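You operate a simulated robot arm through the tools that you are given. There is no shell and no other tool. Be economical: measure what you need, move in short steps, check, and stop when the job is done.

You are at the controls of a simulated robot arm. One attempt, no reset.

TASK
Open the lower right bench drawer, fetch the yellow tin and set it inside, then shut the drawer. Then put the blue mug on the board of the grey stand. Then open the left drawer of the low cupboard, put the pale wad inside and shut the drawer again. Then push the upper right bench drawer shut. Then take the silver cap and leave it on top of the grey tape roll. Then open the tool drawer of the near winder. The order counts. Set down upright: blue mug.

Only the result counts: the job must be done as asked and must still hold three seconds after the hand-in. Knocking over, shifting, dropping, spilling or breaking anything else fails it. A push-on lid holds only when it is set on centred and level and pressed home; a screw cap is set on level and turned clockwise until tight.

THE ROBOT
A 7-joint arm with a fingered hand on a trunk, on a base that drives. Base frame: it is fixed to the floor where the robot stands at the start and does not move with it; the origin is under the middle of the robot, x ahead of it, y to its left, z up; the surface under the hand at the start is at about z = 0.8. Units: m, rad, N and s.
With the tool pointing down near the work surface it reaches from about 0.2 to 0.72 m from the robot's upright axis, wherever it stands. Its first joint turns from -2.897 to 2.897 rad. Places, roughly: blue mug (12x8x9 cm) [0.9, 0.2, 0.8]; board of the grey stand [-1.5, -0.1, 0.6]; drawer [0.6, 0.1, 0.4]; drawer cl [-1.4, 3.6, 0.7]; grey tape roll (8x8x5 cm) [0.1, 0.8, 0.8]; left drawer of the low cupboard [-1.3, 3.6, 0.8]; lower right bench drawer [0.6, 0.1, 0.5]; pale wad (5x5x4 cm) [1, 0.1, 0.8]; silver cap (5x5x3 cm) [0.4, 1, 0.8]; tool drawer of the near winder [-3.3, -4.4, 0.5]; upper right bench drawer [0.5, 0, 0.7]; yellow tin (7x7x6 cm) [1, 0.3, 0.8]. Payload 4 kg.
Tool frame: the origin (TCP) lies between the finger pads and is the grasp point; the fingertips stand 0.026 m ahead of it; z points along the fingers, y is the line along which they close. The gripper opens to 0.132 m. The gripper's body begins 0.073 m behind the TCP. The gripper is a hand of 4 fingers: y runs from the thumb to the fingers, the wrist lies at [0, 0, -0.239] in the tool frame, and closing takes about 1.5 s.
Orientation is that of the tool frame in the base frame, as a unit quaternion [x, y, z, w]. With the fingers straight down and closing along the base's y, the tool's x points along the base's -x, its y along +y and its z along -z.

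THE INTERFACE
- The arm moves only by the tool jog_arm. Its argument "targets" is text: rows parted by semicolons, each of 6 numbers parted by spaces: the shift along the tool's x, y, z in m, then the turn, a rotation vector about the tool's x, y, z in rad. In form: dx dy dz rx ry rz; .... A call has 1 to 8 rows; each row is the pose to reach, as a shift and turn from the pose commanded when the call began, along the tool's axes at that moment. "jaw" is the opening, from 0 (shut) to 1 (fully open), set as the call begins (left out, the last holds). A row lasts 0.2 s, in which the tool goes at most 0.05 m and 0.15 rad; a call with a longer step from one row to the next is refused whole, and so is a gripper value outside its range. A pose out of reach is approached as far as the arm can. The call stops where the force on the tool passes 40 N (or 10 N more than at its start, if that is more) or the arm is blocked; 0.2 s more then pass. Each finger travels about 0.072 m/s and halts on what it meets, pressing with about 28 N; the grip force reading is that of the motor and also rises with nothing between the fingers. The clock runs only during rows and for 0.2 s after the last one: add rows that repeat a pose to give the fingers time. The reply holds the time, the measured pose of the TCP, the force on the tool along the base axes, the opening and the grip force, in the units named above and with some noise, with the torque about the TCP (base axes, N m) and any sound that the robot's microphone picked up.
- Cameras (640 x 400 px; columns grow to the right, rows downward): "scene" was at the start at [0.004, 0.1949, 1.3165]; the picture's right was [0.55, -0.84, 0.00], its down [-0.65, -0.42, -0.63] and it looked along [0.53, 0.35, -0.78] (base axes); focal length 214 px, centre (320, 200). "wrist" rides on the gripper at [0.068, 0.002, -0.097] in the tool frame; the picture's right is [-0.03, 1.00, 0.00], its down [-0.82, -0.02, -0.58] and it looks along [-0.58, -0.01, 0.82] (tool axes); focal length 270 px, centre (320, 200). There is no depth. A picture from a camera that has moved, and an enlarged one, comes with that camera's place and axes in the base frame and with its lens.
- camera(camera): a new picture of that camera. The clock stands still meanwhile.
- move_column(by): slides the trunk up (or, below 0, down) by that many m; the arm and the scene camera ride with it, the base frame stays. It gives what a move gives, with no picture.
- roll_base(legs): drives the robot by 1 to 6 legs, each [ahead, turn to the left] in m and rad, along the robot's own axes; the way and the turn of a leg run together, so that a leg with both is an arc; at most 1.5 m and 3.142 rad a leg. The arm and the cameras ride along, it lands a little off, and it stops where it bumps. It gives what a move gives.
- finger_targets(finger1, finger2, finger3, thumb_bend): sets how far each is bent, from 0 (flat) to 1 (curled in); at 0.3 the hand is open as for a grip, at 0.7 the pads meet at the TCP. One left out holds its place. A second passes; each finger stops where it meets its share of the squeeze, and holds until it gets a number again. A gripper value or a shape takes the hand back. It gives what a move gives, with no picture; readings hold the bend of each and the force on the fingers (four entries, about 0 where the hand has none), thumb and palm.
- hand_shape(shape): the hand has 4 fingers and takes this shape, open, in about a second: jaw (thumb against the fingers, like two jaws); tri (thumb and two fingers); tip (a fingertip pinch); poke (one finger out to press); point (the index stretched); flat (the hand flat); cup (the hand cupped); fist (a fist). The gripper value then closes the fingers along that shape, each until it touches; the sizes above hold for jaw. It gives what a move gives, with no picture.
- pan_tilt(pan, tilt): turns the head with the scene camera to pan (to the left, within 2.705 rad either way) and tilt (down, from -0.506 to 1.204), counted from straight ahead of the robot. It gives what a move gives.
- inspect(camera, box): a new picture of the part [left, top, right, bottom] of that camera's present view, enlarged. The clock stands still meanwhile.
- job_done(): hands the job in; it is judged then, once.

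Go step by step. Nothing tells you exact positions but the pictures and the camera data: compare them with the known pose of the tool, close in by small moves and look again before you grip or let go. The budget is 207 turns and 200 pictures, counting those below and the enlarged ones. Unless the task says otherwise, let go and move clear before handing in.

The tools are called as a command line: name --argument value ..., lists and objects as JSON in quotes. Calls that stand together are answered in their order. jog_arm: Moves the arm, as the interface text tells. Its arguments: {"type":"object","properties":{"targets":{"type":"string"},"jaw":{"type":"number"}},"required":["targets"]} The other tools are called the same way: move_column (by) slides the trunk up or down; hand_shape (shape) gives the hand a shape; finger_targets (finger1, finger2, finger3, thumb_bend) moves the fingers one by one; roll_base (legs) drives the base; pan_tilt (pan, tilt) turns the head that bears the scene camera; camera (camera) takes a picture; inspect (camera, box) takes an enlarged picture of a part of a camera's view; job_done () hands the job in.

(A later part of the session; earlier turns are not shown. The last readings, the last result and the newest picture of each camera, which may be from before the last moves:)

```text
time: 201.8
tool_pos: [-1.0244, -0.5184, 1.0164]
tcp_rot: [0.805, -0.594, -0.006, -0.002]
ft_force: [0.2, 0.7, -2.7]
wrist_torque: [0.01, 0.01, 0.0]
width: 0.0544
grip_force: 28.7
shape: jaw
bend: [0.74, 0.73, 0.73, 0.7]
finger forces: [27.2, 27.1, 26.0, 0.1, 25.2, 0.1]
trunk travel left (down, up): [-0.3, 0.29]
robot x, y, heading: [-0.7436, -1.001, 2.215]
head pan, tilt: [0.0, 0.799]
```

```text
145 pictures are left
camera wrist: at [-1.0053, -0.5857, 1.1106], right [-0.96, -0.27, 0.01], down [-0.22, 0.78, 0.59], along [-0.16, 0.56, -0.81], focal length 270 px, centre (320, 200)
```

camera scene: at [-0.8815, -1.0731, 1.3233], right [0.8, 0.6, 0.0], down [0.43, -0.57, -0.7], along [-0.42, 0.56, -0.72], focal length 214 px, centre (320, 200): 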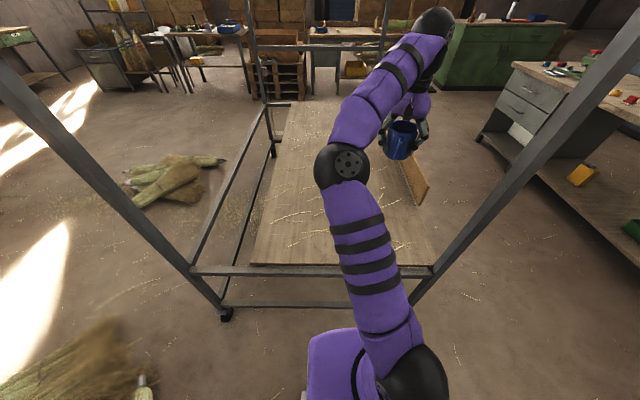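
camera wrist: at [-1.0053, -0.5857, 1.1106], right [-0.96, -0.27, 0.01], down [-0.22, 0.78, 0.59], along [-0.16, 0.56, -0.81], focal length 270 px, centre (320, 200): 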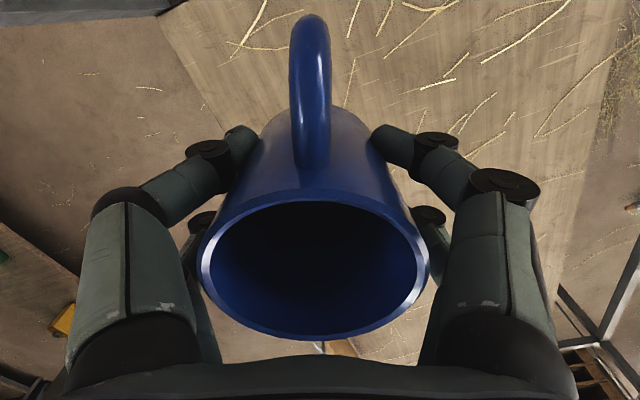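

I'll move the mug in over the board, then lower the trunk.

jog_arm --targets "0.001 0.03 0 0 0 0; 0.002 0.06 0 0 0 0; 0.003 0.09 0 0 0 0; 0.004 0.1175 0 0 0 0; 0.004 0.1175 0 0 0 0"

move_column --by -0.3

camera --camera "wrist"

camera --camera "scene"

```text
time: 203.0
tool_pos: [-1.1368, -0.5562, 1.0156]
tcp_rot: [0.804, -0.594, -0.007, -0.002]
ft_force: [-0.4, 0.2, -2.2]
wrist_torque: [0.02, 0.02, 0.02]
width: 0.0542
grip_force: 27.8
shape: jaw
bend: [0.74, 0.73, 0.73, 0.7]
finger forces: [27.4, 27.3, 26.1, 0.0, 25.3, 0.0]
trunk travel left (down, up): [-0.3, 0.29]
robot x, y, heading: [-0.7497, -0.9976, 2.215]
head pan, tilt: [0.0, 0.799]
```

```text
time: 206.0
tool_pos: [-1.1367, -0.5571, 0.7166]
tcp_rot: [0.805, -0.594, -0.006, -0.002]
ft_force: [0.3, 0.4, -3.5]
wrist_torque: [-0.01, 0.01, 0.07]
width: 0.0543
grip_force: 28.3
shape: jaw
bend: [0.74, 0.73, 0.73, 0.7]
finger forces: [27.5, 27.3, 26.3, 0.0, 25.4, 0.1]
trunk travel left (down, up): [0.0, 0.59]
robot x, y, heading: [-0.7428, -1.0022, 2.213]
head pan, tilt: [0.0, 0.799]
```

```text
144 pictures are left
camera wrist: at [-1.1172, -0.6242, 0.8119], right [-0.96, -0.27, 0.01], down [-0.22, 0.78, 0.59], along [-0.16, 0.56, -0.81], focal length 270 px, centre (320, 200)
```

wrist: 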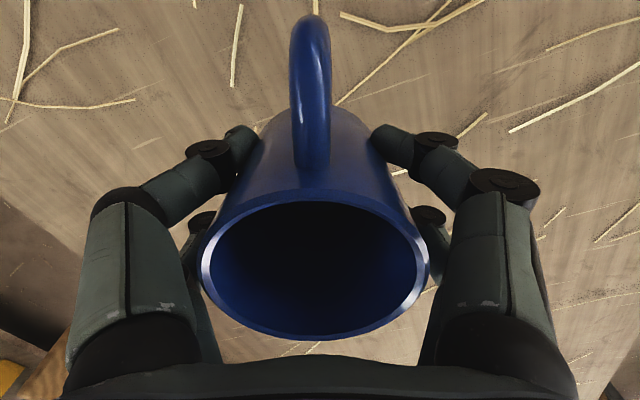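

```text
143 pictures are left
camera scene: at [-0.8814, -1.0731, 1.0234], right [0.8, 0.6, 0.0], down [0.43, -0.57, -0.7], along [-0.42, 0.56, -0.72], focal length 214 px, centre (320, 200)
```

scene: 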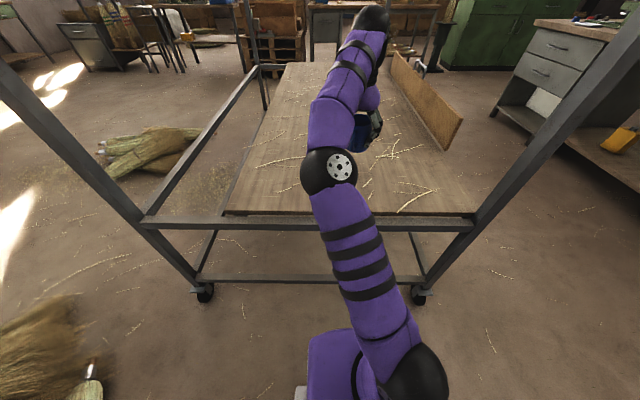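

Clear board below. Descending gently until contact.

jog_arm --targets "0 0 0.02 0 0 0; 0 0 0.04 0 0 0; 0 0 0.06 0 0 0; 0 0 0.06 0 0 0"

jog_arm --targets "0 0 0.006 0 0 0; 0 0 0.012 0 0 0; 0 0 0.018 0 0 0; 0 0 0.024 0 0 0; 0 0 0.03 0 0 0; 0 0 0.036 0 0 0; 0 0 0.042 0 0 0; 0 0 0.048 0 0 0"

```text
time: 207.0
tool_pos: [-1.1368, -0.5561, 0.6565]
tcp_rot: [0.804, -0.594, -0.006, -0.002]
ft_force: [-0.8, -0.6, -2.9]
wrist_torque: [-0.02, 0.01, 0.04]
width: 0.0544
grip_force: 28.3
shape: jaw
bend: [0.74, 0.73, 0.73, 0.7]
finger forces: [27.4, 27.4, 26.3, 0.0, 25.2, 0.0]
trunk travel left (down, up): [0.0, 0.59]
robot x, y, heading: [-0.7476, -0.998, 2.214]
head pan, tilt: [0.0, 0.799]
```

```text
time: 208.6
tool_pos: [-1.137, -0.556, 0.6242]
tcp_rot: [0.804, -0.594, -0.013, -0.004]
ft_force: [-2.6, -2.7, 23.7]
wrist_torque: [-0.14, -0.11, 0.02]
width: 0.0542
grip_force: 28.1
shape: jaw
bend: [0.74, 0.73, 0.73, 0.71]
finger forces: [33.6, 32.0, 29.2, 0.0, 29.7, 0.0]
trunk travel left (down, up): [0.0, 0.59]
robot x, y, heading: [-0.7423, -0.9967, 2.214]
head pan, tilt: [0.0, 0.799]
stopped in row 7: the force on the tool passed its limit at 46 N (the readings are from after the stop); the commanded pose is now the measured one
```

Mug is on the board. Easing off the pressure and opening.

jog_arm --targets "0 0 -0.003 0 0 0; 0 0 -0.003 0 0 0"

jog_arm --targets "0 0 0 0 0 0; 0 0 0 0 0 0; 0 0 0 0 0 0; 0 0 0 0 0 0; 0 0 0 0 0 0; 0 0 0 0 0 0; 0 0 0 0 0 0; 0 0 0 0 0 0" --jaw 1

jog_arm --targets "0 0 -0.03 0 0 0; 0 0 -0.06 0 0 0; 0 0 -0.09 0 0 0; 0 0 -0.12 0 0 0; 0 0 -0.12 0 0 0"

camera --camera "wrist"

```text
time: 209.2
tool_pos: [-1.1369, -0.5547, 0.6249]
tcp_rot: [0.804, -0.594, -0.012, -0.003]
ft_force: [0.8, -1.5, 12.4]
wrist_torque: [-0.11, -0.05, -0.07]
width: 0.0544
grip_force: 27.7
shape: jaw
bend: [0.74, 0.73, 0.73, 0.71]
finger forces: [32.9, 30.7, 29.7, 0.0, 29.9, 0.0]
trunk travel left (down, up): [0.0, 0.59]
robot x, y, heading: [-0.7469, -0.9961, 2.217]
head pan, tilt: [0.0, 0.799]
```

```text
time: 211.0
tool_pos: [-1.1375, -0.5556, 0.6248]
tcp_rot: [0.804, -0.594, -0.01, -0.003]
ft_force: [0.4, 0.1, 0.3]
wrist_torque: [0.0, -0.02, -0.03]
width: 0.1319
grip_force: 0.0
shape: jaw
bend: [0.3, 0.3, 0.3, 0.3]
finger forces: [0.0, 0.1, 0.0, 0.0, 0.0, 0.0]
trunk travel left (down, up): [0.0, 0.59]
robot x, y, heading: [-0.7453, -1.002, 2.211]
head pan, tilt: [0.0, 0.799]
```

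```text
time: 212.2
tool_pos: [-1.1358, -0.5555, 0.7434]
tcp_rot: [0.804, -0.595, -0.012, -0.004]
ft_force: [-0.3, 0.6, -0.2]
wrist_torque: [0.02, 0.0, -0.01]
width: 0.132
grip_force: 0.0
shape: jaw
bend: [0.3, 0.3, 0.3, 0.3]
finger forces: [0.0, 0.0, 0.1, 0.1, 0.0, 0.0]
trunk travel left (down, up): [0.0, 0.59]
robot x, y, heading: [-0.7464, -0.9988, 2.216]
head pan, tilt: [0.0, 0.799]
```

```text
142 pictures are left
camera wrist: at [-1.1157, -0.6247, 0.8392], right [-0.96, -0.27, 0.01], down [-0.21, 0.78, 0.6], along [-0.17, 0.57, -0.8], focal length 270 px, centre (320, 200)
```

wrist: 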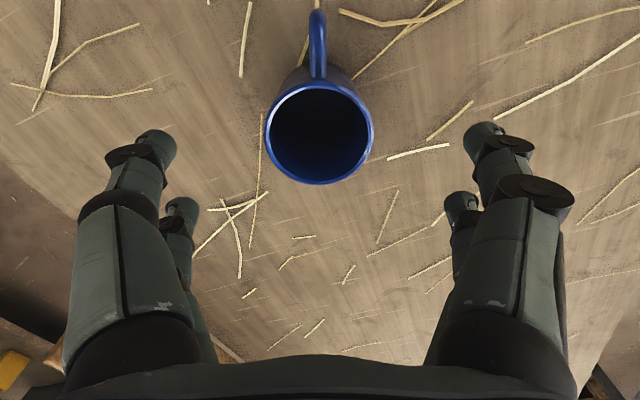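

The mug stands upright on the board. Next is the wad: I'll back out and drive around to the bench's right end again.

move_column --by 0.3

roll_base --legs '[[-0.42, 0], [0, -1.873], [0.85, 0], [0, 0.302], [1.13, 0], [0, 1.57]]'

camera --camera "wrist"

camera --camera "scene"

```text
time: 215.2
tool_pos: [-1.135, -0.5556, 1.0445]
tcp_rot: [0.804, -0.594, -0.01, -0.004]
ft_force: [0.2, -0.3, -0.3]
wrist_torque: [0.03, -0.01, 0.01]
width: 0.1318
grip_force: 0.1
shape: jaw
bend: [0.3, 0.3, 0.3, 0.3]
finger forces: [0.0, 0.1, 0.0, 0.0, 0.1, 0.1]
trunk travel left (down, up): [-0.3, 0.29]
robot x, y, heading: [-0.7453, -0.9961, 2.213]
head pan, tilt: [0.0, 0.799]
```

```text
time: 237.6
tool_pos: [0.8237, 0.0678, 1.0441]
tcp_rot: [0.803, -0.596, -0.01, -0.003]
ft_force: [-0.3, 0.1, -0.6]
wrist_torque: [-0.02, -0.01, -0.03]
width: 0.1318
grip_force: 0.1
shape: jaw
bend: [0.3, 0.3, 0.3, 0.3]
finger forces: [0.1, 0.1, 0.1, 0.0, 0.0, 0.0]
trunk travel left (down, up): [-0.3, 0.29]
robot x, y, heading: [1.2144, -0.3789, 2.21]
head pan, tilt: [0.0, 0.799]
```

```text
141 pictures are left
camera wrist: at [0.8449, -0.0003, 1.1389], right [-0.96, -0.27, 0.01], down [-0.21, 0.78, 0.59], along [-0.16, 0.57, -0.8], focal length 270 px, centre (320, 200)
```

wrist: 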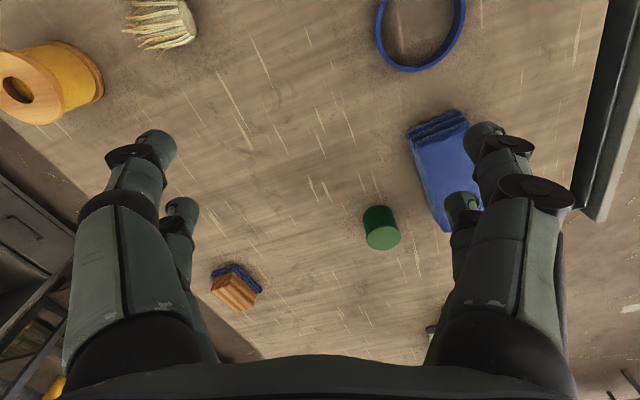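

```text
140 pictures are left
camera scene: at [1.0775, -0.4497, 1.3234], right [0.8, 0.6, 0.0], down [0.43, -0.58, -0.7], along [-0.42, 0.56, -0.72], focal length 214 px, centre (320, 200)
```

scene: 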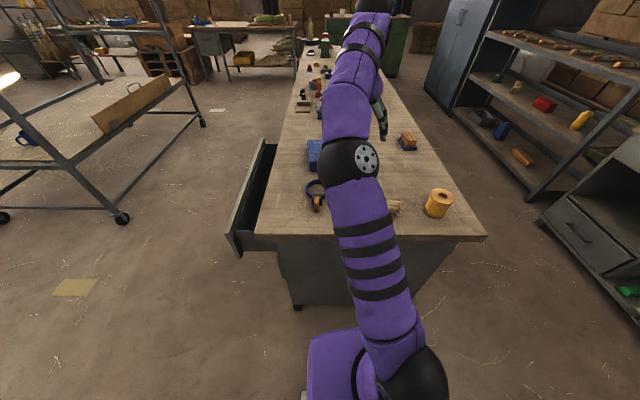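

The wad is at about (0.987, 0.056). Moving above it.

jog_arm --targets "0.015 -0.038 0.02 0 0 0; 0.03 -0.076 0.04 0 0 0; 0.045 -0.114 0.06 0 0 0; 0.059 -0.1525 0.09 0 0 0; 0.059 -0.1525 0.09 0 0 0"

camera --camera "wrist"

```text
refused: row 4 steps farther than a row can; nothing moved
```

```text
139 pictures are left
camera wrist: at [0.8449, -0.0003, 1.1389], right [-0.96, -0.27, 0.01], down [-0.21, 0.78, 0.59], along [-0.16, 0.57, -0.8], focal length 270 px, centre (320, 200)
```

wrist: 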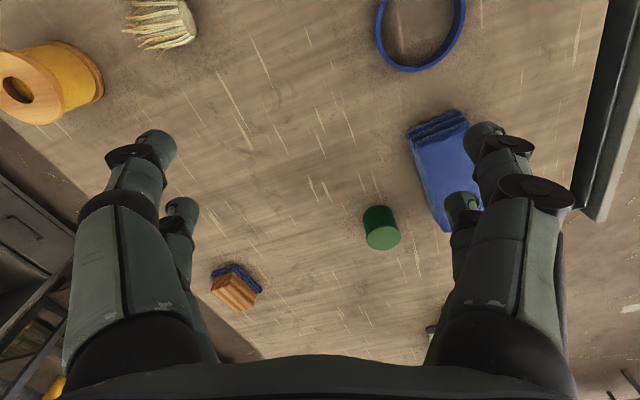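

Smaller steps.

jog_arm --targets "0.012 -0.03 0.018 0 0 0; 0.024 -0.061 0.036 0 0 0; 0.035 -0.091 0.054 0 0 0; 0.047 -0.122 0.072 0 0 0; 0.059 -0.1525 0.09 0 0 0; 0.059 -0.1525 0.09 0 0 0"

camera --camera "wrist"

```text
time: 239.0
tool_pos: [0.9891, 0.0579, 0.9539]
tcp_rot: [0.803, -0.596, -0.011, -0.004]
ft_force: [0.9, 0.2, 0.4]
wrist_torque: [0.01, 0.02, -0.01]
width: 0.132
grip_force: 0.0
shape: jaw
bend: [0.3, 0.3, 0.3, 0.3]
finger forces: [0.0, 0.0, 0.0, 0.0, 0.1, 0.0]
trunk travel left (down, up): [-0.3, 0.29]
robot x, y, heading: [1.2106, -0.3769, 2.207]
head pan, tilt: [0.0, 0.799]
```

```text
138 pictures are left
camera wrist: at [1.0082, -0.0106, 1.0473], right [-0.96, -0.27, 0.01], down [-0.21, 0.78, 0.6], along [-0.16, 0.57, -0.8], focal length 270 px, centre (320, 200)
```

wrist: 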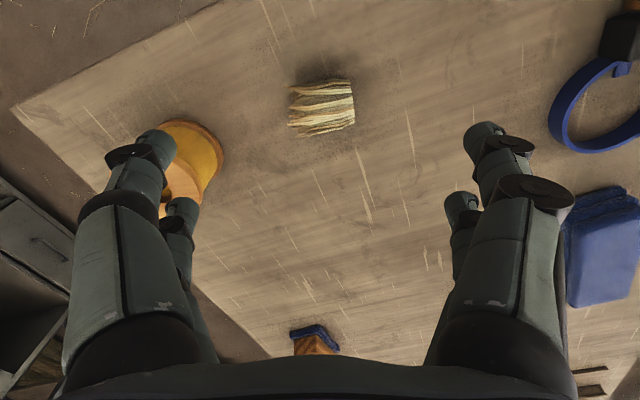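

Well aligned; I'll turn the hand about 70° so the fingers close across the strands, then check.

jog_arm --targets "0 0 0.005 0 0 -0.15; 0 0 0.01 0 0 -0.3; 0 0 0.015 0 0 -0.45; 0 0 0.02 0 0 -0.6; 0 0 0.02 0 0 -0.75; 0 0 0.02 0 0 -0.9; 0 0 0.02 0 0 -1.05; 0 0 0.02 0 0 -1.2" --jaw 0.8

jog_arm --targets "0 0 0 0 0 -0.15; 0 0 0 0 0 -0.3; 0 0 0 0 0 -0.3"

camera --camera "wrist"

```text
time: 240.8
tool_pos: [0.9872, 0.0577, 0.9328]
tcp_rot: [0.999, -0.036, -0.007, -0.009]
ft_force: [-0.5, 0.4, -0.7]
wrist_torque: [0.0, -0.04, 0.01]
width: 0.1059
grip_force: 0.0
shape: jaw
bend: [0.59, 0.59, 0.59, 0.44]
finger forces: [0.0, 0.1, 0.1, 0.0, 0.1, 0.0]
trunk travel left (down, up): [-0.3, 0.29]
robot x, y, heading: [1.213, -0.3794, 2.211]
head pan, tilt: [0.0, 0.799]
```

```text
time: 241.6
tool_pos: [0.9874, 0.0581, 0.9332]
tcp_rot: [0.994, 0.112, -0.005, -0.01]
ft_force: [0.0, -0.1, 0.5]
wrist_torque: [-0.02, 0.02, 0.01]
width: 0.1058
grip_force: 0.0
shape: jaw
bend: [0.59, 0.59, 0.59, 0.44]
finger forces: [0.0, 0.1, 0.0, 0.0, 0.1, 0.0]
trunk travel left (down, up): [-0.3, 0.29]
robot x, y, heading: [1.2138, -0.3761, 2.21]
head pan, tilt: [0.0, 0.799]
```

```text
137 pictures are left
camera wrist: at [1.0553, 0.069, 1.0275], right [0.2, -0.98, -0.02], down [-0.79, -0.17, 0.58], along [-0.58, -0.1, -0.81], focal length 270 px, centre (320, 200)
```

wrist: 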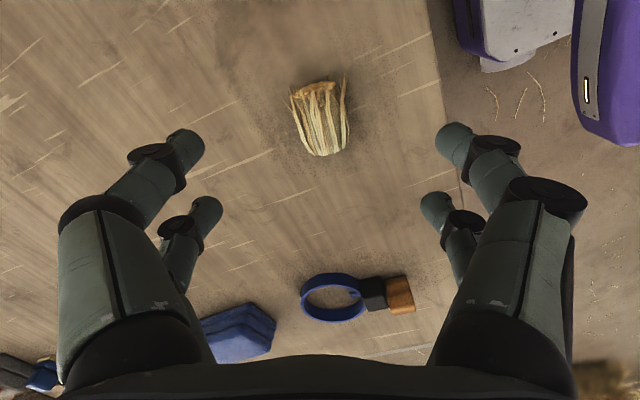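

Good. Descending and closing on the wad.

jog_arm --targets "0.003 0 0.03 0 0 0; 0.003 0 0.06 0 0 0; 0.003 0 0.085 0 0 0; 0.003 0 0.102 0 0 0; 0.003 0 0.102 0 0 0"

jog_arm --targets "0 0 0 0 0 0; 0 0 0 0 0 0; 0 0 0 0 0 0; 0 0 0 0 0 0; 0 0 0 0 0 0; 0 0 0 0 0 0; 0 0 0 0 0 0" --jaw 0

jog_arm --targets "0 0 -0.03 0 0 0; 0 0 -0.06 0 0 0; 0 0 -0.1 0 0 0; 0 0 -0.14 0 0 0; 0 0 -0.18 0 0 0; 0 0 -0.2 0 0 0"

camera --camera "wrist"

```text
time: 242.8
tool_pos: [0.9887, 0.0592, 0.8284]
tcp_rot: [0.994, 0.111, -0.006, -0.01]
ft_force: [0.5, 0.4, 0.5]
wrist_torque: [0.03, 0.04, 0.02]
width: 0.1058
grip_force: 0.1
shape: jaw
bend: [0.59, 0.59, 0.59, 0.44]
finger forces: [0.0, 0.0, 0.0, 0.1, 0.0, 0.1]
trunk travel left (down, up): [-0.3, 0.29]
robot x, y, heading: [1.2121, -0.3759, 2.213]
head pan, tilt: [0.0, 0.799]
```

```text
time: 244.4
tool_pos: [0.9888, 0.0602, 0.8299]
tcp_rot: [0.994, 0.112, -0.006, -0.01]
ft_force: [0.7, 0.3, 0.6]
wrist_torque: [0.03, -0.01, 0.02]
width: 0.0217
grip_force: 28.1
shape: jaw
bend: [0.73, 0.73, 0.73, 0.71]
finger forces: [25.1, 28.0, 28.5, 0.0, 23.4, 0.0]
trunk travel left (down, up): [-0.3, 0.29]
robot x, y, heading: [1.214, -0.3762, 2.209]
head pan, tilt: [0.0, 0.799]
```

```text
time: 245.8
tool_pos: [0.9907, 0.0562, 1.0295]
tcp_rot: [0.994, 0.111, -0.006, -0.01]
ft_force: [-0.5, 0.3, 0.2]
wrist_torque: [-0.02, 0.01, 0.01]
width: 0.0216
grip_force: 28.2
shape: jaw
bend: [0.73, 0.73, 0.73, 0.71]
finger forces: [25.1, 28.3, 29.6, 0.0, 25.4, 0.1]
trunk travel left (down, up): [-0.3, 0.29]
robot x, y, heading: [1.216, -0.3767, 2.211]
head pan, tilt: [0.0, 0.799]
```

```text
136 pictures are left
camera wrist: at [1.0592, 0.0675, 1.1254], right [0.2, -0.98, -0.02], down [-0.79, -0.17, 0.58], along [-0.58, -0.1, -0.81], focal length 270 px, centre (320, 200)
```

wrist: 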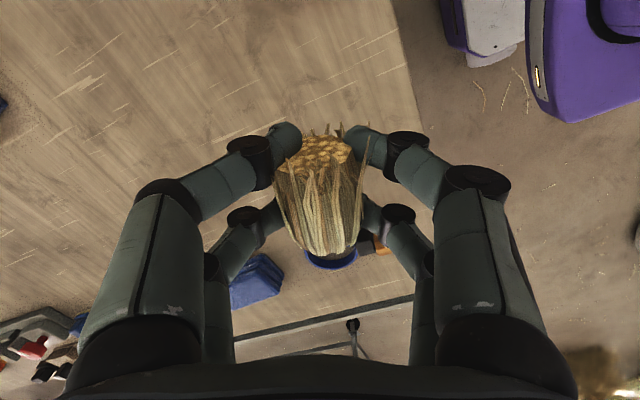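

Wad in hand. Now the drive along the lane between bench and stand toward the low cupboard.

roll_base --legs '[[0, -1.566], [-1.055, 0], [0, 1.571], [1.0, 0]]'

camera --camera "scene"

```text
time: 264.4
tool_pos: [-0.4571, 0.2106, 1.0295]
tcp_rot: [0.993, 0.117, -0.005, -0.01]
ft_force: [-0.4, -0.2, -1.3]
wrist_torque: [-0.01, -0.01, -0.03]
width: 0.0213
grip_force: 28.2
shape: jaw
bend: [0.73, 0.73, 0.73, 0.71]
finger forces: [21.9, 26.5, 29.1, 0.0, 26.2, 0.0]
trunk travel left (down, up): [-0.3, 0.29]
robot x, y, heading: [-0.2259, -0.2202, 2.223]
head pan, tilt: [0.0, 0.799]
```

```text
135 pictures are left
camera scene: at [-0.3627, -0.2948, 1.3233], right [0.8, 0.61, 0.0], down [0.43, -0.57, -0.7], along [-0.42, 0.55, -0.72], focal length 214 px, centre (320, 200)
```

scene: 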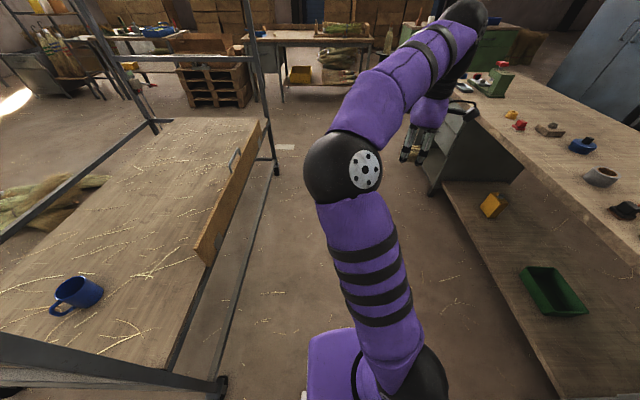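

Lane is clear; continuing.

roll_base --legs '[[1.5, 0], [0.7, 0]]'

pan_tilt --pan -0.6 --tilt 0.5

camera --camera "scene"

pan_tilt --pan 0.4 --tilt 0.5

camera --camera "scene"

```text
time: 275.3
tool_pos: [-1.7945, 1.9585, 1.0296]
tcp_rot: [0.993, 0.117, -0.005, -0.01]
ft_force: [-0.2, 0.1, -0.4]
wrist_torque: [-0.01, 0.02, 0.0]
width: 0.0215
grip_force: 28.2
shape: jaw
bend: [0.73, 0.73, 0.73, 0.71]
finger forces: [22.1, 26.4, 29.1, 0.1, 26.3, 0.0]
trunk travel left (down, up): [-0.3, 0.29]
robot x, y, heading: [-1.5692, 1.5321, 2.217]
head pan, tilt: [0.0, 0.799]
```

```text
time: 276.3
tool_pos: [-1.7942, 1.9606, 1.0296]
tcp_rot: [0.993, 0.118, -0.006, -0.01]
ft_force: [-0.4, -0.1, -1.8]
wrist_torque: [0.0, -0.01, -0.02]
width: 0.0214
grip_force: 28.2
shape: jaw
bend: [0.73, 0.73, 0.73, 0.71]
finger forces: [22.0, 26.4, 29.0, 0.0, 26.3, 0.0]
trunk travel left (down, up): [-0.3, 0.29]
robot x, y, heading: [-1.5662, 1.5294, 2.219]
head pan, tilt: [-0.6, 0.499]
```

```text
134 pictures are left
camera scene: at [-1.6578, 1.481, 1.3493], right [1.0, 0.05, 0.0], down [0.02, -0.48, -0.88], along [-0.04, 0.88, -0.48], focal length 214 px, centre (320, 200)
```

scene: 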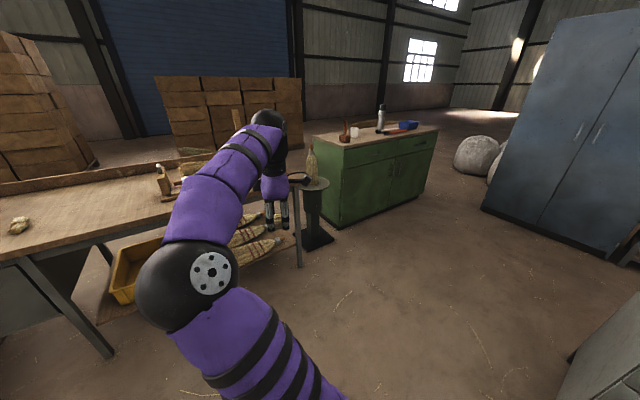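

```text
time: 277.6
tool_pos: [-1.7956, 1.96, 1.0298]
tcp_rot: [0.993, 0.117, -0.006, -0.01]
ft_force: [-0.1, 0.0, -0.4]
wrist_torque: [0.02, -0.03, -0.01]
width: 0.0212
grip_force: 28.0
shape: jaw
bend: [0.73, 0.73, 0.73, 0.71]
finger forces: [22.0, 26.4, 29.1, 0.1, 26.3, 0.0]
trunk travel left (down, up): [-0.3, 0.29]
robot x, y, heading: [-1.5683, 1.5305, 2.222]
head pan, tilt: [0.4, 0.499]
```

```text
133 pictures are left
camera scene: at [-1.7321, 1.4354, 1.3493], right [0.5, 0.87, 0.0], down [0.42, -0.24, -0.88], along [-0.76, 0.44, -0.48], focal length 214 px, centre (320, 200)
```

scene: 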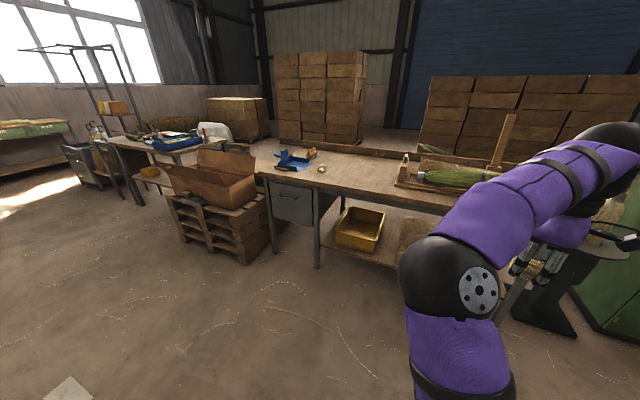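

I see the green cupboard ahead right, its front facing me squarely along the bench direction, with a black pedestal at its left corner. Driving to stand in front of its left drawer.

roll_base --legs '[[0.62, 0], [0, -1.571], [1.4, 0], [0, 1.571]]'

pan_tilt --pan 0.0 --tilt 0.6

camera --camera "scene"

```text
time: 296.2
tool_pos: [-1.0455, 3.3014, 1.0305]
tcp_rot: [0.993, 0.116, -0.005, -0.009]
ft_force: [0.0, 0.5, 0.7]
wrist_torque: [0.01, -0.03, 0.01]
width: 0.0207
grip_force: 27.7
shape: jaw
bend: [0.73, 0.73, 0.73, 0.71]
finger forces: [21.3, 25.8, 29.0, 0.0, 26.2, 0.0]
trunk travel left (down, up): [-0.3, 0.29]
robot x, y, heading: [-0.8135, 2.8673, 2.219]
head pan, tilt: [0.4, 0.499]
```

```text
time: 297.1
tool_pos: [-1.0441, 3.301, 1.0294]
tcp_rot: [0.993, 0.117, -0.006, -0.01]
ft_force: [0.0, -0.2, 0.3]
wrist_torque: [0.01, -0.04, -0.02]
width: 0.0208
grip_force: 28.4
shape: jaw
bend: [0.73, 0.73, 0.73, 0.71]
finger forces: [21.3, 25.7, 29.0, 0.0, 26.1, 0.1]
trunk travel left (down, up): [-0.3, 0.29]
robot x, y, heading: [-0.8151, 2.8708, 2.226]
head pan, tilt: [0.0, 0.6]
```

```text
132 pictures are left
camera scene: at [-0.957, 2.8017, 1.3402], right [0.8, 0.61, 0.0], down [0.34, -0.45, -0.83], along [-0.5, 0.66, -0.56], focal length 214 px, centre (320, 200)
```

scene: 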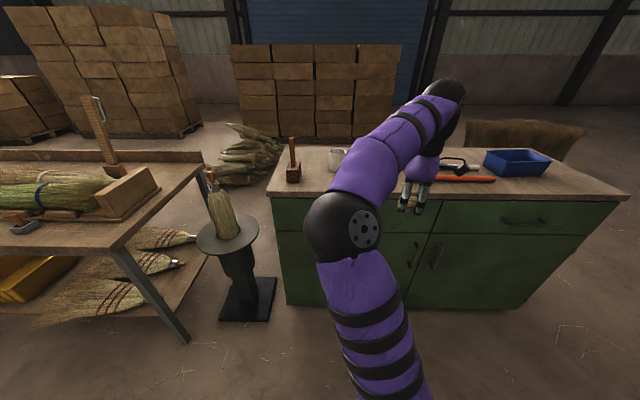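

The left drawer's handle should be near n ≈ 1.13, z ≈ 0.70. I'll first park the wad on a free spot of the cupboard top, so I'll roll in and look down.

roll_base --legs '[[0.27, 0]]'

camera --camera "wrist"

camera --camera "scene"

```text
time: 299.0
tool_pos: [-1.2083, 3.5174, 1.0291]
tcp_rot: [0.993, 0.115, -0.005, -0.009]
ft_force: [0.4, -0.1, -0.5]
wrist_torque: [0.0, -0.02, -0.01]
width: 0.0208
grip_force: 28.1
shape: jaw
bend: [0.73, 0.73, 0.73, 0.71]
finger forces: [21.5, 25.9, 29.0, 0.1, 26.2, 0.0]
trunk travel left (down, up): [-0.3, 0.29]
robot x, y, heading: [-0.98, 3.0861, 2.224]
head pan, tilt: [0.0, 0.6]
```

```text
131 pictures are left
camera wrist: at [-1.1393, 3.5284, 1.1249], right [0.2, -0.98, -0.02], down [-0.79, -0.18, 0.58], along [-0.58, -0.1, -0.81], focal length 270 px, centre (320, 200)
```

wrist: 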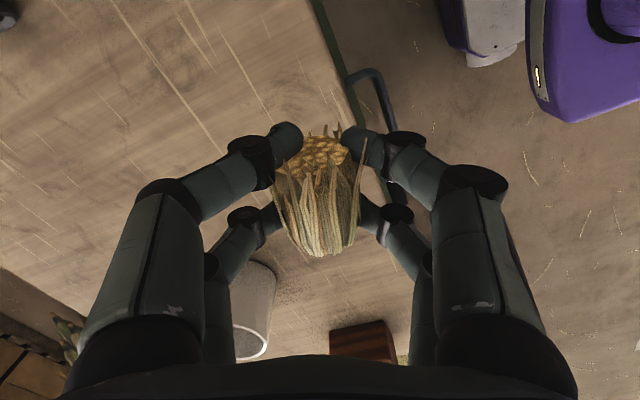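

```text
130 pictures are left
camera scene: at [-1.1208, 3.0174, 1.3402], right [0.8, 0.6, 0.0], down [0.34, -0.45, -0.82], along [-0.5, 0.66, -0.57], focal length 214 px, centre (320, 200)
```

scene: 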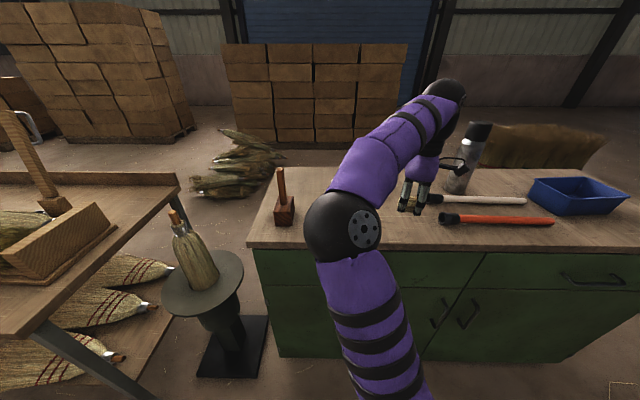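

The front part of the top near n ≈ 1.2 is free. Moving there and lowering the wad until it touches.

jog_arm --targets "-0.009 -0.032 0.02 0 0 0; -0.017 -0.064 0.04 0 0 0; -0.0247 -0.092 0.06 0 0 0; -0.0247 -0.092 0.09 0 0 0; -0.0247 -0.092 0.12 0 0 0; -0.0247 -0.092 0.135 0 0 0; -0.0247 -0.092 0.135 0 0 0"

camera --camera "wrist"

```text
time: 300.2
tool_pos: [-1.2543, 3.6024, 0.9279]
tcp_rot: [0.993, 0.116, -0.006, -0.014]
ft_force: [-0.2, -3.0, 9.2]
wrist_torque: [-0.28, 0.03, -0.01]
width: 0.0207
grip_force: 27.8
shape: jaw
bend: [0.73, 0.73, 0.73, 0.71]
finger forces: [26.6, 32.9, 30.9, 0.0, 28.3, 0.0]
trunk travel left (down, up): [-0.3, 0.29]
robot x, y, heading: [-0.9815, 3.0859, 2.224]
head pan, tilt: [0.0, 0.6]
stopped in row 5: the force on the tool passed its limit at 48 N (the readings are from after the stop); the commanded pose is now the measured one
```

```text
129 pictures are left
camera wrist: at [-1.1857, 3.6137, 1.024], right [0.21, -0.98, -0.03], down [-0.79, -0.19, 0.59], along [-0.58, -0.1, -0.81], focal length 270 px, centre (320, 200)
```

wrist: 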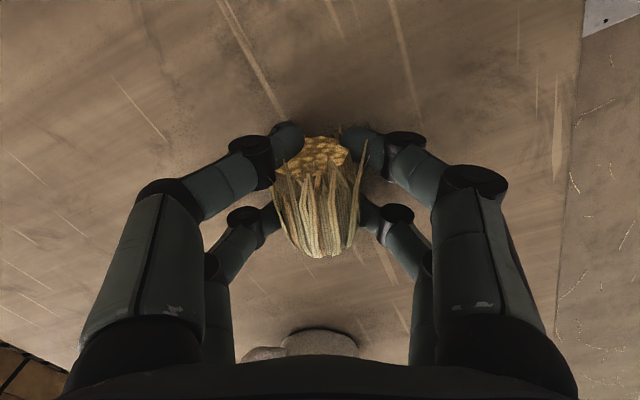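

The cupboard top is at about 0.90. The wad is down, so I'll release and rise.

jog_arm --targets "0 0 -0.002 0 0 0; 0 0 -0.002 0 0 0; 0 0 -0.002 0 0 0; 0 0 -0.002 0 0 0; 0 0 -0.002 0 0 0" --jaw 0.7

jog_arm --targets "0 0 -0.02 0 0 0; 0 0 -0.05 0 0 0; 0 0 -0.08 0 0 0; 0 0 -0.1 0 0 0"

camera --camera "wrist"

```text
time: 301.4
tool_pos: [-1.2544, 3.6033, 0.9298]
tcp_rot: [0.993, 0.117, -0.007, -0.013]
ft_force: [0.5, -0.1, 0.6]
wrist_torque: [0.0, 0.04, -0.01]
width: 0.0919
grip_force: 0.1
shape: jaw
bend: [0.68, 0.68, 0.68, 0.58]
finger forces: [0.0, 0.0, 0.0, 0.0, 0.0, 0.1]
trunk travel left (down, up): [-0.3, 0.29]
robot x, y, heading: [-0.9811, 3.0837, 2.223]
head pan, tilt: [0.0, 0.6]
```

```text
time: 302.4
tool_pos: [-1.2515, 3.6003, 1.0314]
tcp_rot: [0.993, 0.116, -0.007, -0.015]
ft_force: [-0.1, -0.8, 0.3]
wrist_torque: [-0.01, -0.03, -0.02]
width: 0.092
grip_force: 0.0
shape: jaw
bend: [0.68, 0.68, 0.68, 0.58]
finger forces: [0.1, 0.1, 0.0, 0.1, 0.0, 0.0]
trunk travel left (down, up): [-0.3, 0.29]
robot x, y, heading: [-0.9826, 3.0895, 2.218]
head pan, tilt: [0.0, 0.6]
```

```text
128 pictures are left
camera wrist: at [-1.1838, 3.6114, 1.1257], right [0.21, -0.98, -0.03], down [-0.79, -0.18, 0.59], along [-0.58, -0.1, -0.81], focal length 270 px, centre (320, 200)
```

wrist: 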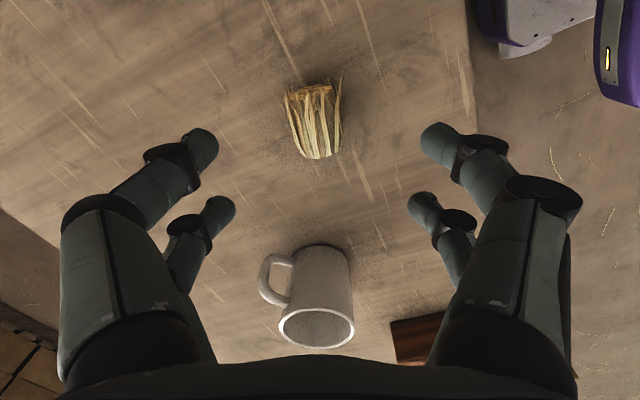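

The wad is parked in front of the cup. I'll back off and point the hand horizontally at the left drawer's handle.

roll_base --legs '[[-0.3, 0]]'

jog_arm --targets "-0.01 -0.0013 0.0288 0.1404 -0.0303 -0.0303; -0.02 -0.0026 0.0575 0.2808 -0.0606 -0.0606; -0.03 -0.004 0.0863 0.4212 -0.0909 -0.0909; -0.04 -0.0053 0.115 0.5616 -0.1212 -0.1212; -0.05 -0.0066 0.144 0.702 -0.1515 -0.1515; -0.06 -0.008 0.173 0.8424 -0.1818 -0.1818; -0.07 -0.009 0.201 0.9828 -0.2121 -0.2121; -0.08 -0.0105 0.23 1.1232 -0.2424 -0.2424"

jog_arm --targets "0 0 0 0.1404 -0.0303 -0.0303; 0 0 0 0.2808 -0.0606 -0.0606; 0 0 0 0.4212 -0.0909 -0.0909" --jaw 0.45

camera --camera "wrist"

camera --camera "scene"

```text
time: 304.4
tool_pos: [-1.0705, 3.3594, 1.0299]
tcp_rot: [0.993, 0.116, -0.007, -0.014]
ft_force: [-0.3, 0.6, 0.0]
wrist_torque: [0.0, -0.02, 0.04]
width: 0.0918
grip_force: 0.0
shape: jaw
bend: [0.68, 0.68, 0.68, 0.58]
finger forces: [0.0, 0.0, 0.1, 0.0, 0.0, 0.0]
trunk travel left (down, up): [-0.3, 0.29]
robot x, y, heading: [-0.7978, 2.8465, 2.218]
head pan, tilt: [0.0, 0.6]
```

```text
time: 306.2
tool_pos: [-1.1528, 3.3569, 0.8015]
tcp_rot: [0.805, 0.21, -0.18, -0.525]
ft_force: [1.0, 0.4, 0.4]
wrist_torque: [-0.04, -0.03, 0.01]
width: 0.0919
grip_force: 0.0
shape: jaw
bend: [0.68, 0.68, 0.68, 0.58]
finger forces: [0.0, 0.0, 0.1, 0.1, 0.0, 0.1]
trunk travel left (down, up): [-0.3, 0.29]
robot x, y, heading: [-0.7978, 2.845, 2.219]
head pan, tilt: [0.0, 0.6]
```

```text
time: 307.0
tool_pos: [-1.154, 3.3573, 0.8014]
tcp_rot: [-0.658, -0.227, 0.232, 0.679]
ft_force: [0.4, 0.2, 0.0]
wrist_torque: [0.0, -0.01, 0.01]
width: 0.0598
grip_force: 0.0
shape: jaw
bend: [0.73, 0.73, 0.73, 0.7]
finger forces: [0.1, 0.1, 0.0, 0.0, 0.1, 0.1]
trunk travel left (down, up): [-0.3, 0.29]
robot x, y, heading: [-0.7956, 2.8453, 2.228]
head pan, tilt: [0.0, 0.6]
```

```text
127 pictures are left
camera wrist: at [-1.0398, 3.3216, 0.7958], right [-0.04, 0.01, -1.0], down [-0.29, -0.96, 0.0], along [-0.96, 0.29, 0.04], focal length 270 px, centre (320, 200)
```

wrist: 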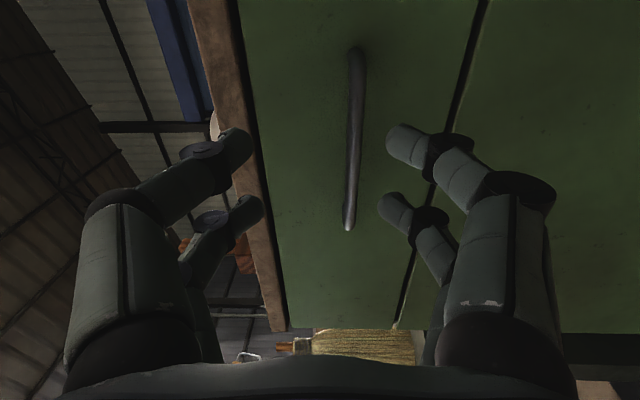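

```text
126 pictures are left
camera scene: at [-0.9377, 2.7759, 1.3403], right [0.8, 0.6, 0.0], down [0.34, -0.45, -0.83], along [-0.5, 0.66, -0.56], focal length 214 px, centre (320, 200)
```

scene: 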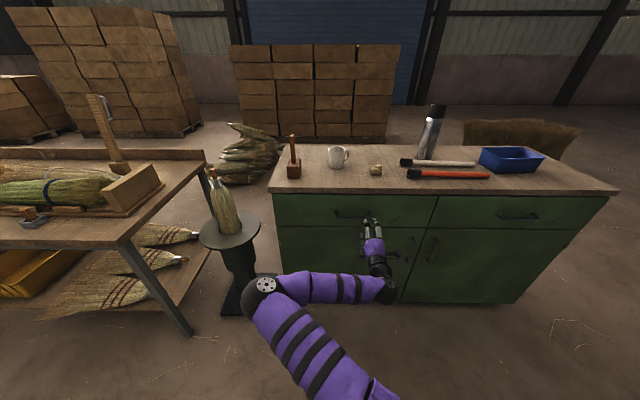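

Handle centre comes out at n ≈ 1.096, z ≈ 0.779. I'll align, advance and close behind the bar.

jog_arm --targets "-0.017 0.012 0 0 0 0; -0.034 0.024 0.01 0 0 0; -0.034 0.024 0.04 0 0 0; -0.034 0.024 0.065 0 0 0; -0.034 0.024 0.065 0 0 0"

camera --camera "wrist"

```text
time: 308.2
tool_pos: [-1.2217, 3.39, 0.7781]
tcp_rot: [-0.658, -0.227, 0.231, 0.679]
ft_force: [0.4, -0.7, -1.1]
wrist_torque: [0.01, 0.0, 0.01]
width: 0.0597
grip_force: 0.0
shape: jaw
bend: [0.73, 0.73, 0.73, 0.7]
finger forces: [0.0, 0.0, 0.0, 0.1, 0.0, 0.0]
trunk travel left (down, up): [-0.3, 0.29]
robot x, y, heading: [-0.7952, 2.8453, 2.218]
head pan, tilt: [0.0, 0.6]
```

```text
125 pictures are left
camera wrist: at [-1.1075, 3.3528, 0.7737], right [-0.04, 0.01, -1.0], down [-0.29, -0.96, 0.0], along [-0.96, 0.29, 0.04], focal length 270 px, centre (320, 200)
```

wrist: 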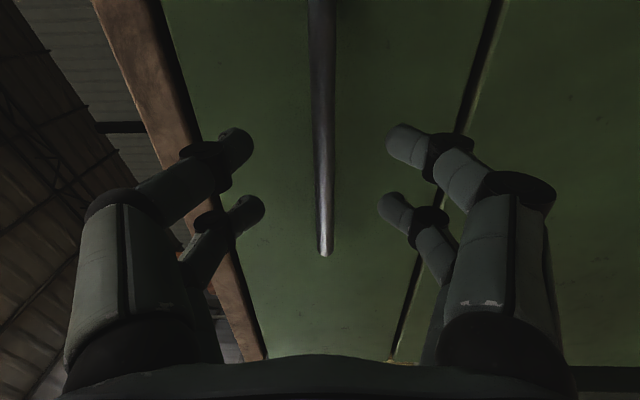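

Same picture as with the bench drawer; advance 3.5 cm and close.

jog_arm --targets "0 0 0.018 0 0 0; 0 0 0.036 0 0 0; 0 0 0.036 0 0 0"

jog_arm --targets "0 0 0 0 0 0; 0 0 0 0 0 0; 0 0 0 0 0 0; 0 0 0 0 0 0; 0 0 0 0 0 0; 0 0 0 0 0 0" --jaw 0

camera --camera "wrist"

```text
time: 309.0
tool_pos: [-1.243, 3.4166, 0.7788]
tcp_rot: [-0.659, -0.227, 0.232, 0.679]
ft_force: [-0.5, -0.3, -0.4]
wrist_torque: [0.0, 0.03, -0.04]
width: 0.0596
grip_force: 0.0
shape: jaw
bend: [0.73, 0.73, 0.73, 0.7]
finger forces: [0.1, 0.1, 0.0, 0.0, 0.0, 0.0]
trunk travel left (down, up): [-0.3, 0.29]
robot x, y, heading: [-0.7968, 2.8436, 2.215]
head pan, tilt: [0.0, 0.6]
```

```text
time: 310.4
tool_pos: [-1.2434, 3.4158, 0.7804]
tcp_rot: [-0.659, -0.227, 0.231, 0.679]
ft_force: [-0.5, 0.7, 1.1]
wrist_torque: [0.0, -0.02, 0.0]
width: 0.0001
grip_force: 28.0
shape: jaw
bend: [0.63, 0.62, 0.63, 0.7]
finger forces: [0.1, 0.1, 0.0, 0.0, 0.0, 0.0]
trunk travel left (down, up): [-0.3, 0.29]
robot x, y, heading: [-0.7979, 2.8428, 2.217]
head pan, tilt: [0.0, 0.6]
```

```text
124 pictures are left
camera wrist: at [-1.1297, 3.3812, 0.7747], right [-0.04, 0.01, -1.0], down [-0.29, -0.96, 0.0], along [-0.96, 0.29, 0.04], focal length 270 px, centre (320, 200)
```

wrist: 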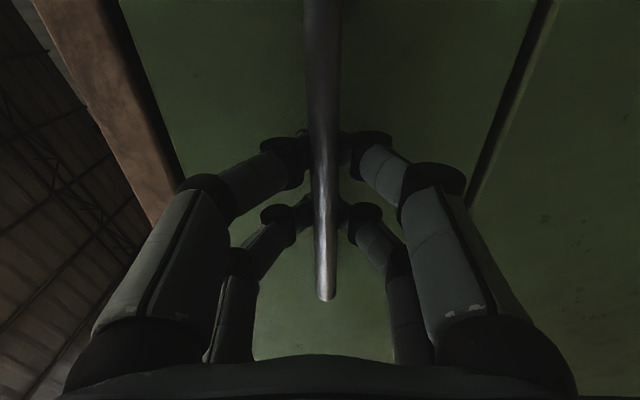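

Hooked. Pulling the drawer open by rolling straight back.

roll_base --legs '[[-0.25, 0]]'

camera --camera "scene"

```text
time: 312.2
tool_pos: [-1.0923, 3.2188, 0.7797]
tcp_rot: [-0.66, -0.226, 0.231, 0.679]
ft_force: [-0.2, -0.2, 0.2]
wrist_torque: [-0.02, -0.01, 0.0]
width: 0.0
grip_force: 28.0
shape: jaw
bend: [0.63, 0.63, 0.63, 0.7]
finger forces: [0.0, 0.1, 0.0, 0.0, 0.0, 0.0]
trunk travel left (down, up): [-0.3, 0.29]
robot x, y, heading: [-0.6507, 2.6436, 2.22]
head pan, tilt: [0.0, 0.6]
```

```text
123 pictures are left
camera scene: at [-0.7873, 2.5779, 1.3402], right [0.8, 0.6, 0.0], down [0.34, -0.45, -0.82], along [-0.5, 0.66, -0.57], focal length 214 px, centre (320, 200)
```

scene: 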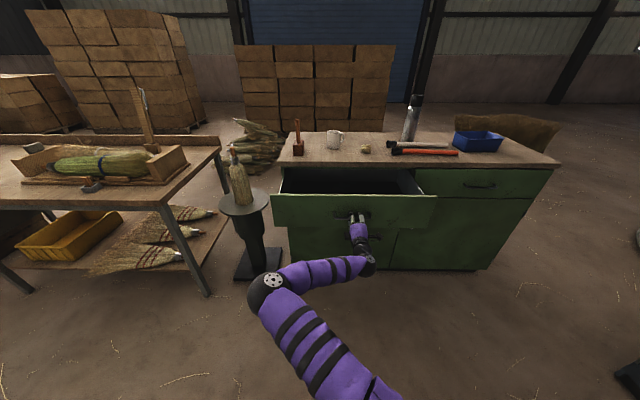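

The drawer is open about 0.25 m. Releasing, backing clear and returning the hand to pointing down.

jog_arm --targets "0 0 0.005 0 0 0; 0 0 0.005 0 0 0; 0 0 0.005 0 0 0; 0 0 0.005 0 0 0; 0 0 0.005 0 0 0" --jaw 0.5

roll_base --legs '[[-0.1, 0]]'

jog_arm --targets "0 -0.032 -0.012 -0.1404 0.0303 0.0303; 0 -0.064 -0.024 -0.2808 0.0606 0.0606; 0 -0.096 -0.036 -0.4212 0.0909 0.0909; 0 -0.128 -0.048 -0.5616 0.1212 0.1212; 0 -0.16 -0.06 -0.702 0.1515 0.1515; 0 -0.192 -0.072 -0.8424 0.1818 0.1818; 0 -0.224 -0.084 -0.9828 0.2121 0.2121; 0 -0.25 -0.096 -1.1232 0.2424 0.2424"

jog_arm --targets "0 0 0 -0.1404 0.0303 0.0303; 0 0 0 -0.2808 0.0606 0.0606; 0 0 0 -0.4212 0.0909 0.0909" --jaw 0.8

pan_tilt --pan 0.0 --tilt 0.9

camera --camera "scene"

```text
time: 313.4
tool_pos: [-1.0955, 3.2217, 0.7799]
tcp_rot: [-0.658, -0.226, 0.231, 0.68]
ft_force: [-0.1, -0.2, -0.3]
wrist_torque: [-0.04, 0.03, 0.0]
width: 0.0654
grip_force: 0.0
shape: jaw
bend: [0.73, 0.73, 0.73, 0.7]
finger forces: [0.0, 0.1, 0.1, 0.0, 0.0, 0.1]
trunk travel left (down, up): [-0.3, 0.29]
robot x, y, heading: [-0.6525, 2.646, 2.216]
head pan, tilt: [0.0, 0.6]
```

```text
time: 314.6
tool_pos: [-1.0357, 3.1409, 0.7805]
tcp_rot: [-0.659, -0.227, 0.231, 0.679]
ft_force: [-0.4, -0.5, -0.4]
wrist_torque: [0.03, -0.02, -0.02]
width: 0.0655
grip_force: 0.1
shape: jaw
bend: [0.73, 0.73, 0.73, 0.7]
finger forces: [0.1, 0.0, 0.1, 0.0, 0.0, 0.0]
trunk travel left (down, up): [-0.3, 0.29]
robot x, y, heading: [-0.5853, 2.5661, 2.223]
head pan, tilt: [0.0, 0.6]
```

```text
time: 316.4
tool_pos: [-0.972, 3.0592, 1.0289]
tcp_rot: [0.961, 0.157, -0.074, -0.216]
ft_force: [-1.2, -0.8, 0.1]
wrist_torque: [0.03, -0.02, -0.01]
width: 0.0654
grip_force: 0.1
shape: jaw
bend: [0.73, 0.73, 0.73, 0.7]
finger forces: [0.1, 0.0, 0.0, 0.1, 0.0, 0.0]
trunk travel left (down, up): [-0.3, 0.29]
robot x, y, heading: [-0.5867, 2.5659, 2.215]
head pan, tilt: [0.0, 0.6]
```

```text
time: 317.2
tool_pos: [-0.9716, 3.0576, 1.0285]
tcp_rot: [0.993, 0.115, -0.006, -0.014]
ft_force: [-0.9, 0.5, -0.1]
wrist_torque: [0.07, -0.06, -0.01]
width: 0.1052
grip_force: 0.0
shape: jaw
bend: [0.59, 0.59, 0.59, 0.45]
finger forces: [0.1, 0.1, 0.1, 0.1, 0.0, 0.0]
trunk travel left (down, up): [-0.3, 0.29]
robot x, y, heading: [-0.5863, 2.5683, 2.218]
head pan, tilt: [0.0, 0.6]
```

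```text
time: 318.0
tool_pos: [-0.9714, 3.0594, 1.0271]
tcp_rot: [0.993, 0.117, -0.007, -0.015]
ft_force: [0.2, 0.9, 0.5]
wrist_torque: [-0.03, 0.0, -0.03]
width: 0.1054
grip_force: 0.2
shape: jaw
bend: [0.59, 0.59, 0.59, 0.45]
finger forces: [0.1, 0.0, 0.0, 0.0, 0.1, 0.1]
trunk travel left (down, up): [-0.3, 0.29]
robot x, y, heading: [-0.5886, 2.5668, 2.218]
head pan, tilt: [0.0, 0.901]
```

```text
122 pictures are left
camera scene: at [-0.7183, 2.4871, 1.3155], right [0.8, 0.6, 0.0], down [0.47, -0.62, -0.62], along [-0.38, 0.49, -0.78], focal length 214 px, centre (320, 200)
```

scene: 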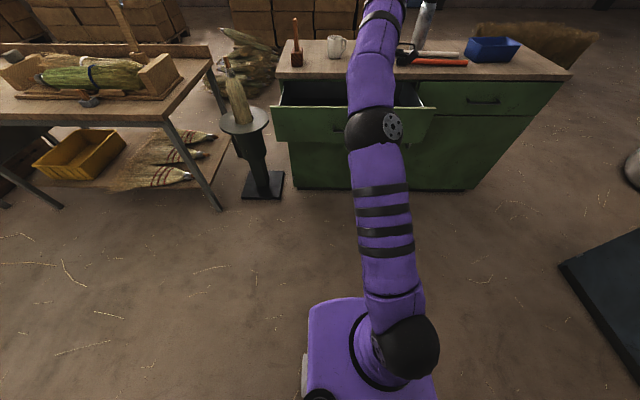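

Robot squared up. Rolling in toward the wad (stopping short of the open drawer) with the trunk raised for reach.

move_column --by 0.2

roll_base --legs '[[0.5, 0]]'

camera --camera "wrist"

pan_tilt --pan 0.0 --tilt 1.2

camera --camera "scene"

```text
time: 320.2
tool_pos: [-0.9719, 3.059, 1.2269]
tcp_rot: [0.993, 0.117, -0.007, -0.016]
ft_force: [-0.2, -0.8, 0.5]
wrist_torque: [-0.03, 0.0, 0.01]
width: 0.1056
grip_force: 0.1
shape: jaw
bend: [0.59, 0.59, 0.59, 0.45]
finger forces: [0.0, 0.1, 0.1, 0.1, 0.1, 0.0]
trunk travel left (down, up): [-0.5, 0.09]
robot x, y, heading: [-0.5868, 2.5673, 2.222]
head pan, tilt: [0.0, 0.901]
```

```text
time: 323.1
tool_pos: [-1.2717, 3.4594, 1.2279]
tcp_rot: [0.993, 0.115, -0.007, -0.014]
ft_force: [-0.3, -0.5, 0.0]
wrist_torque: [0.02, 0.02, 0.01]
width: 0.1053
grip_force: 0.0
shape: jaw
bend: [0.59, 0.59, 0.59, 0.45]
finger forces: [0.0, 0.0, 0.1, 0.0, 0.1, 0.1]
trunk travel left (down, up): [-0.5, 0.09]
robot x, y, heading: [-0.8881, 2.9654, 2.218]
head pan, tilt: [0.0, 0.901]
```

```text
121 pictures are left
camera wrist: at [-1.2021, 3.4693, 1.3227], right [0.2, -0.98, -0.03], down [-0.79, -0.18, 0.59], along [-0.58, -0.1, -0.81], focal length 270 px, centre (320, 200)
```

wrist: 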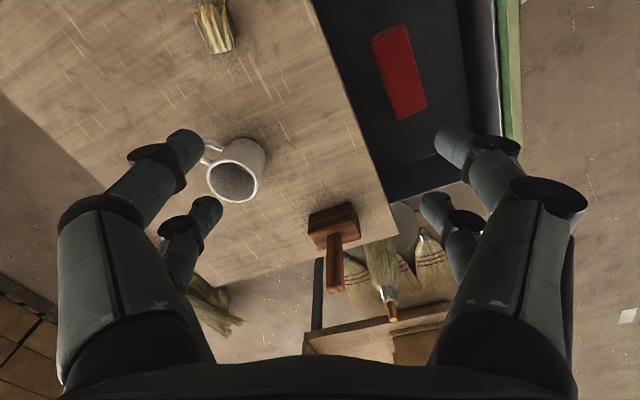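

```text
time: 323.9
tool_pos: [-1.2712, 3.4594, 1.228]
tcp_rot: [0.993, 0.115, -0.007, -0.015]
ft_force: [0.8, 0.6, -0.8]
wrist_torque: [-0.05, -0.02, 0.05]
width: 0.1056
grip_force: 0.1
shape: jaw
bend: [0.59, 0.59, 0.59, 0.45]
finger forces: [0.0, 0.0, 0.0, 0.1, 0.0, 0.1]
trunk travel left (down, up): [-0.5, 0.09]
robot x, y, heading: [-0.8855, 2.9641, 2.216]
head pan, tilt: [0.0, 1.201]
```

```text
120 pictures are left
camera scene: at [-1.0081, 2.8705, 1.4957], right [0.8, 0.6, 0.0], down [0.56, -0.74, -0.36], along [-0.22, 0.29, -0.93], focal length 214 px, centre (320, 200)
```

scene: 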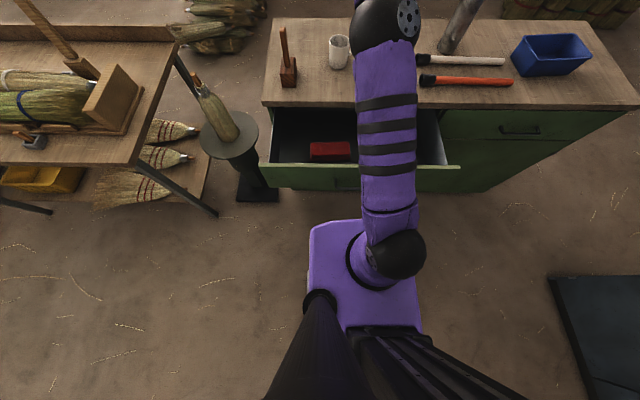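

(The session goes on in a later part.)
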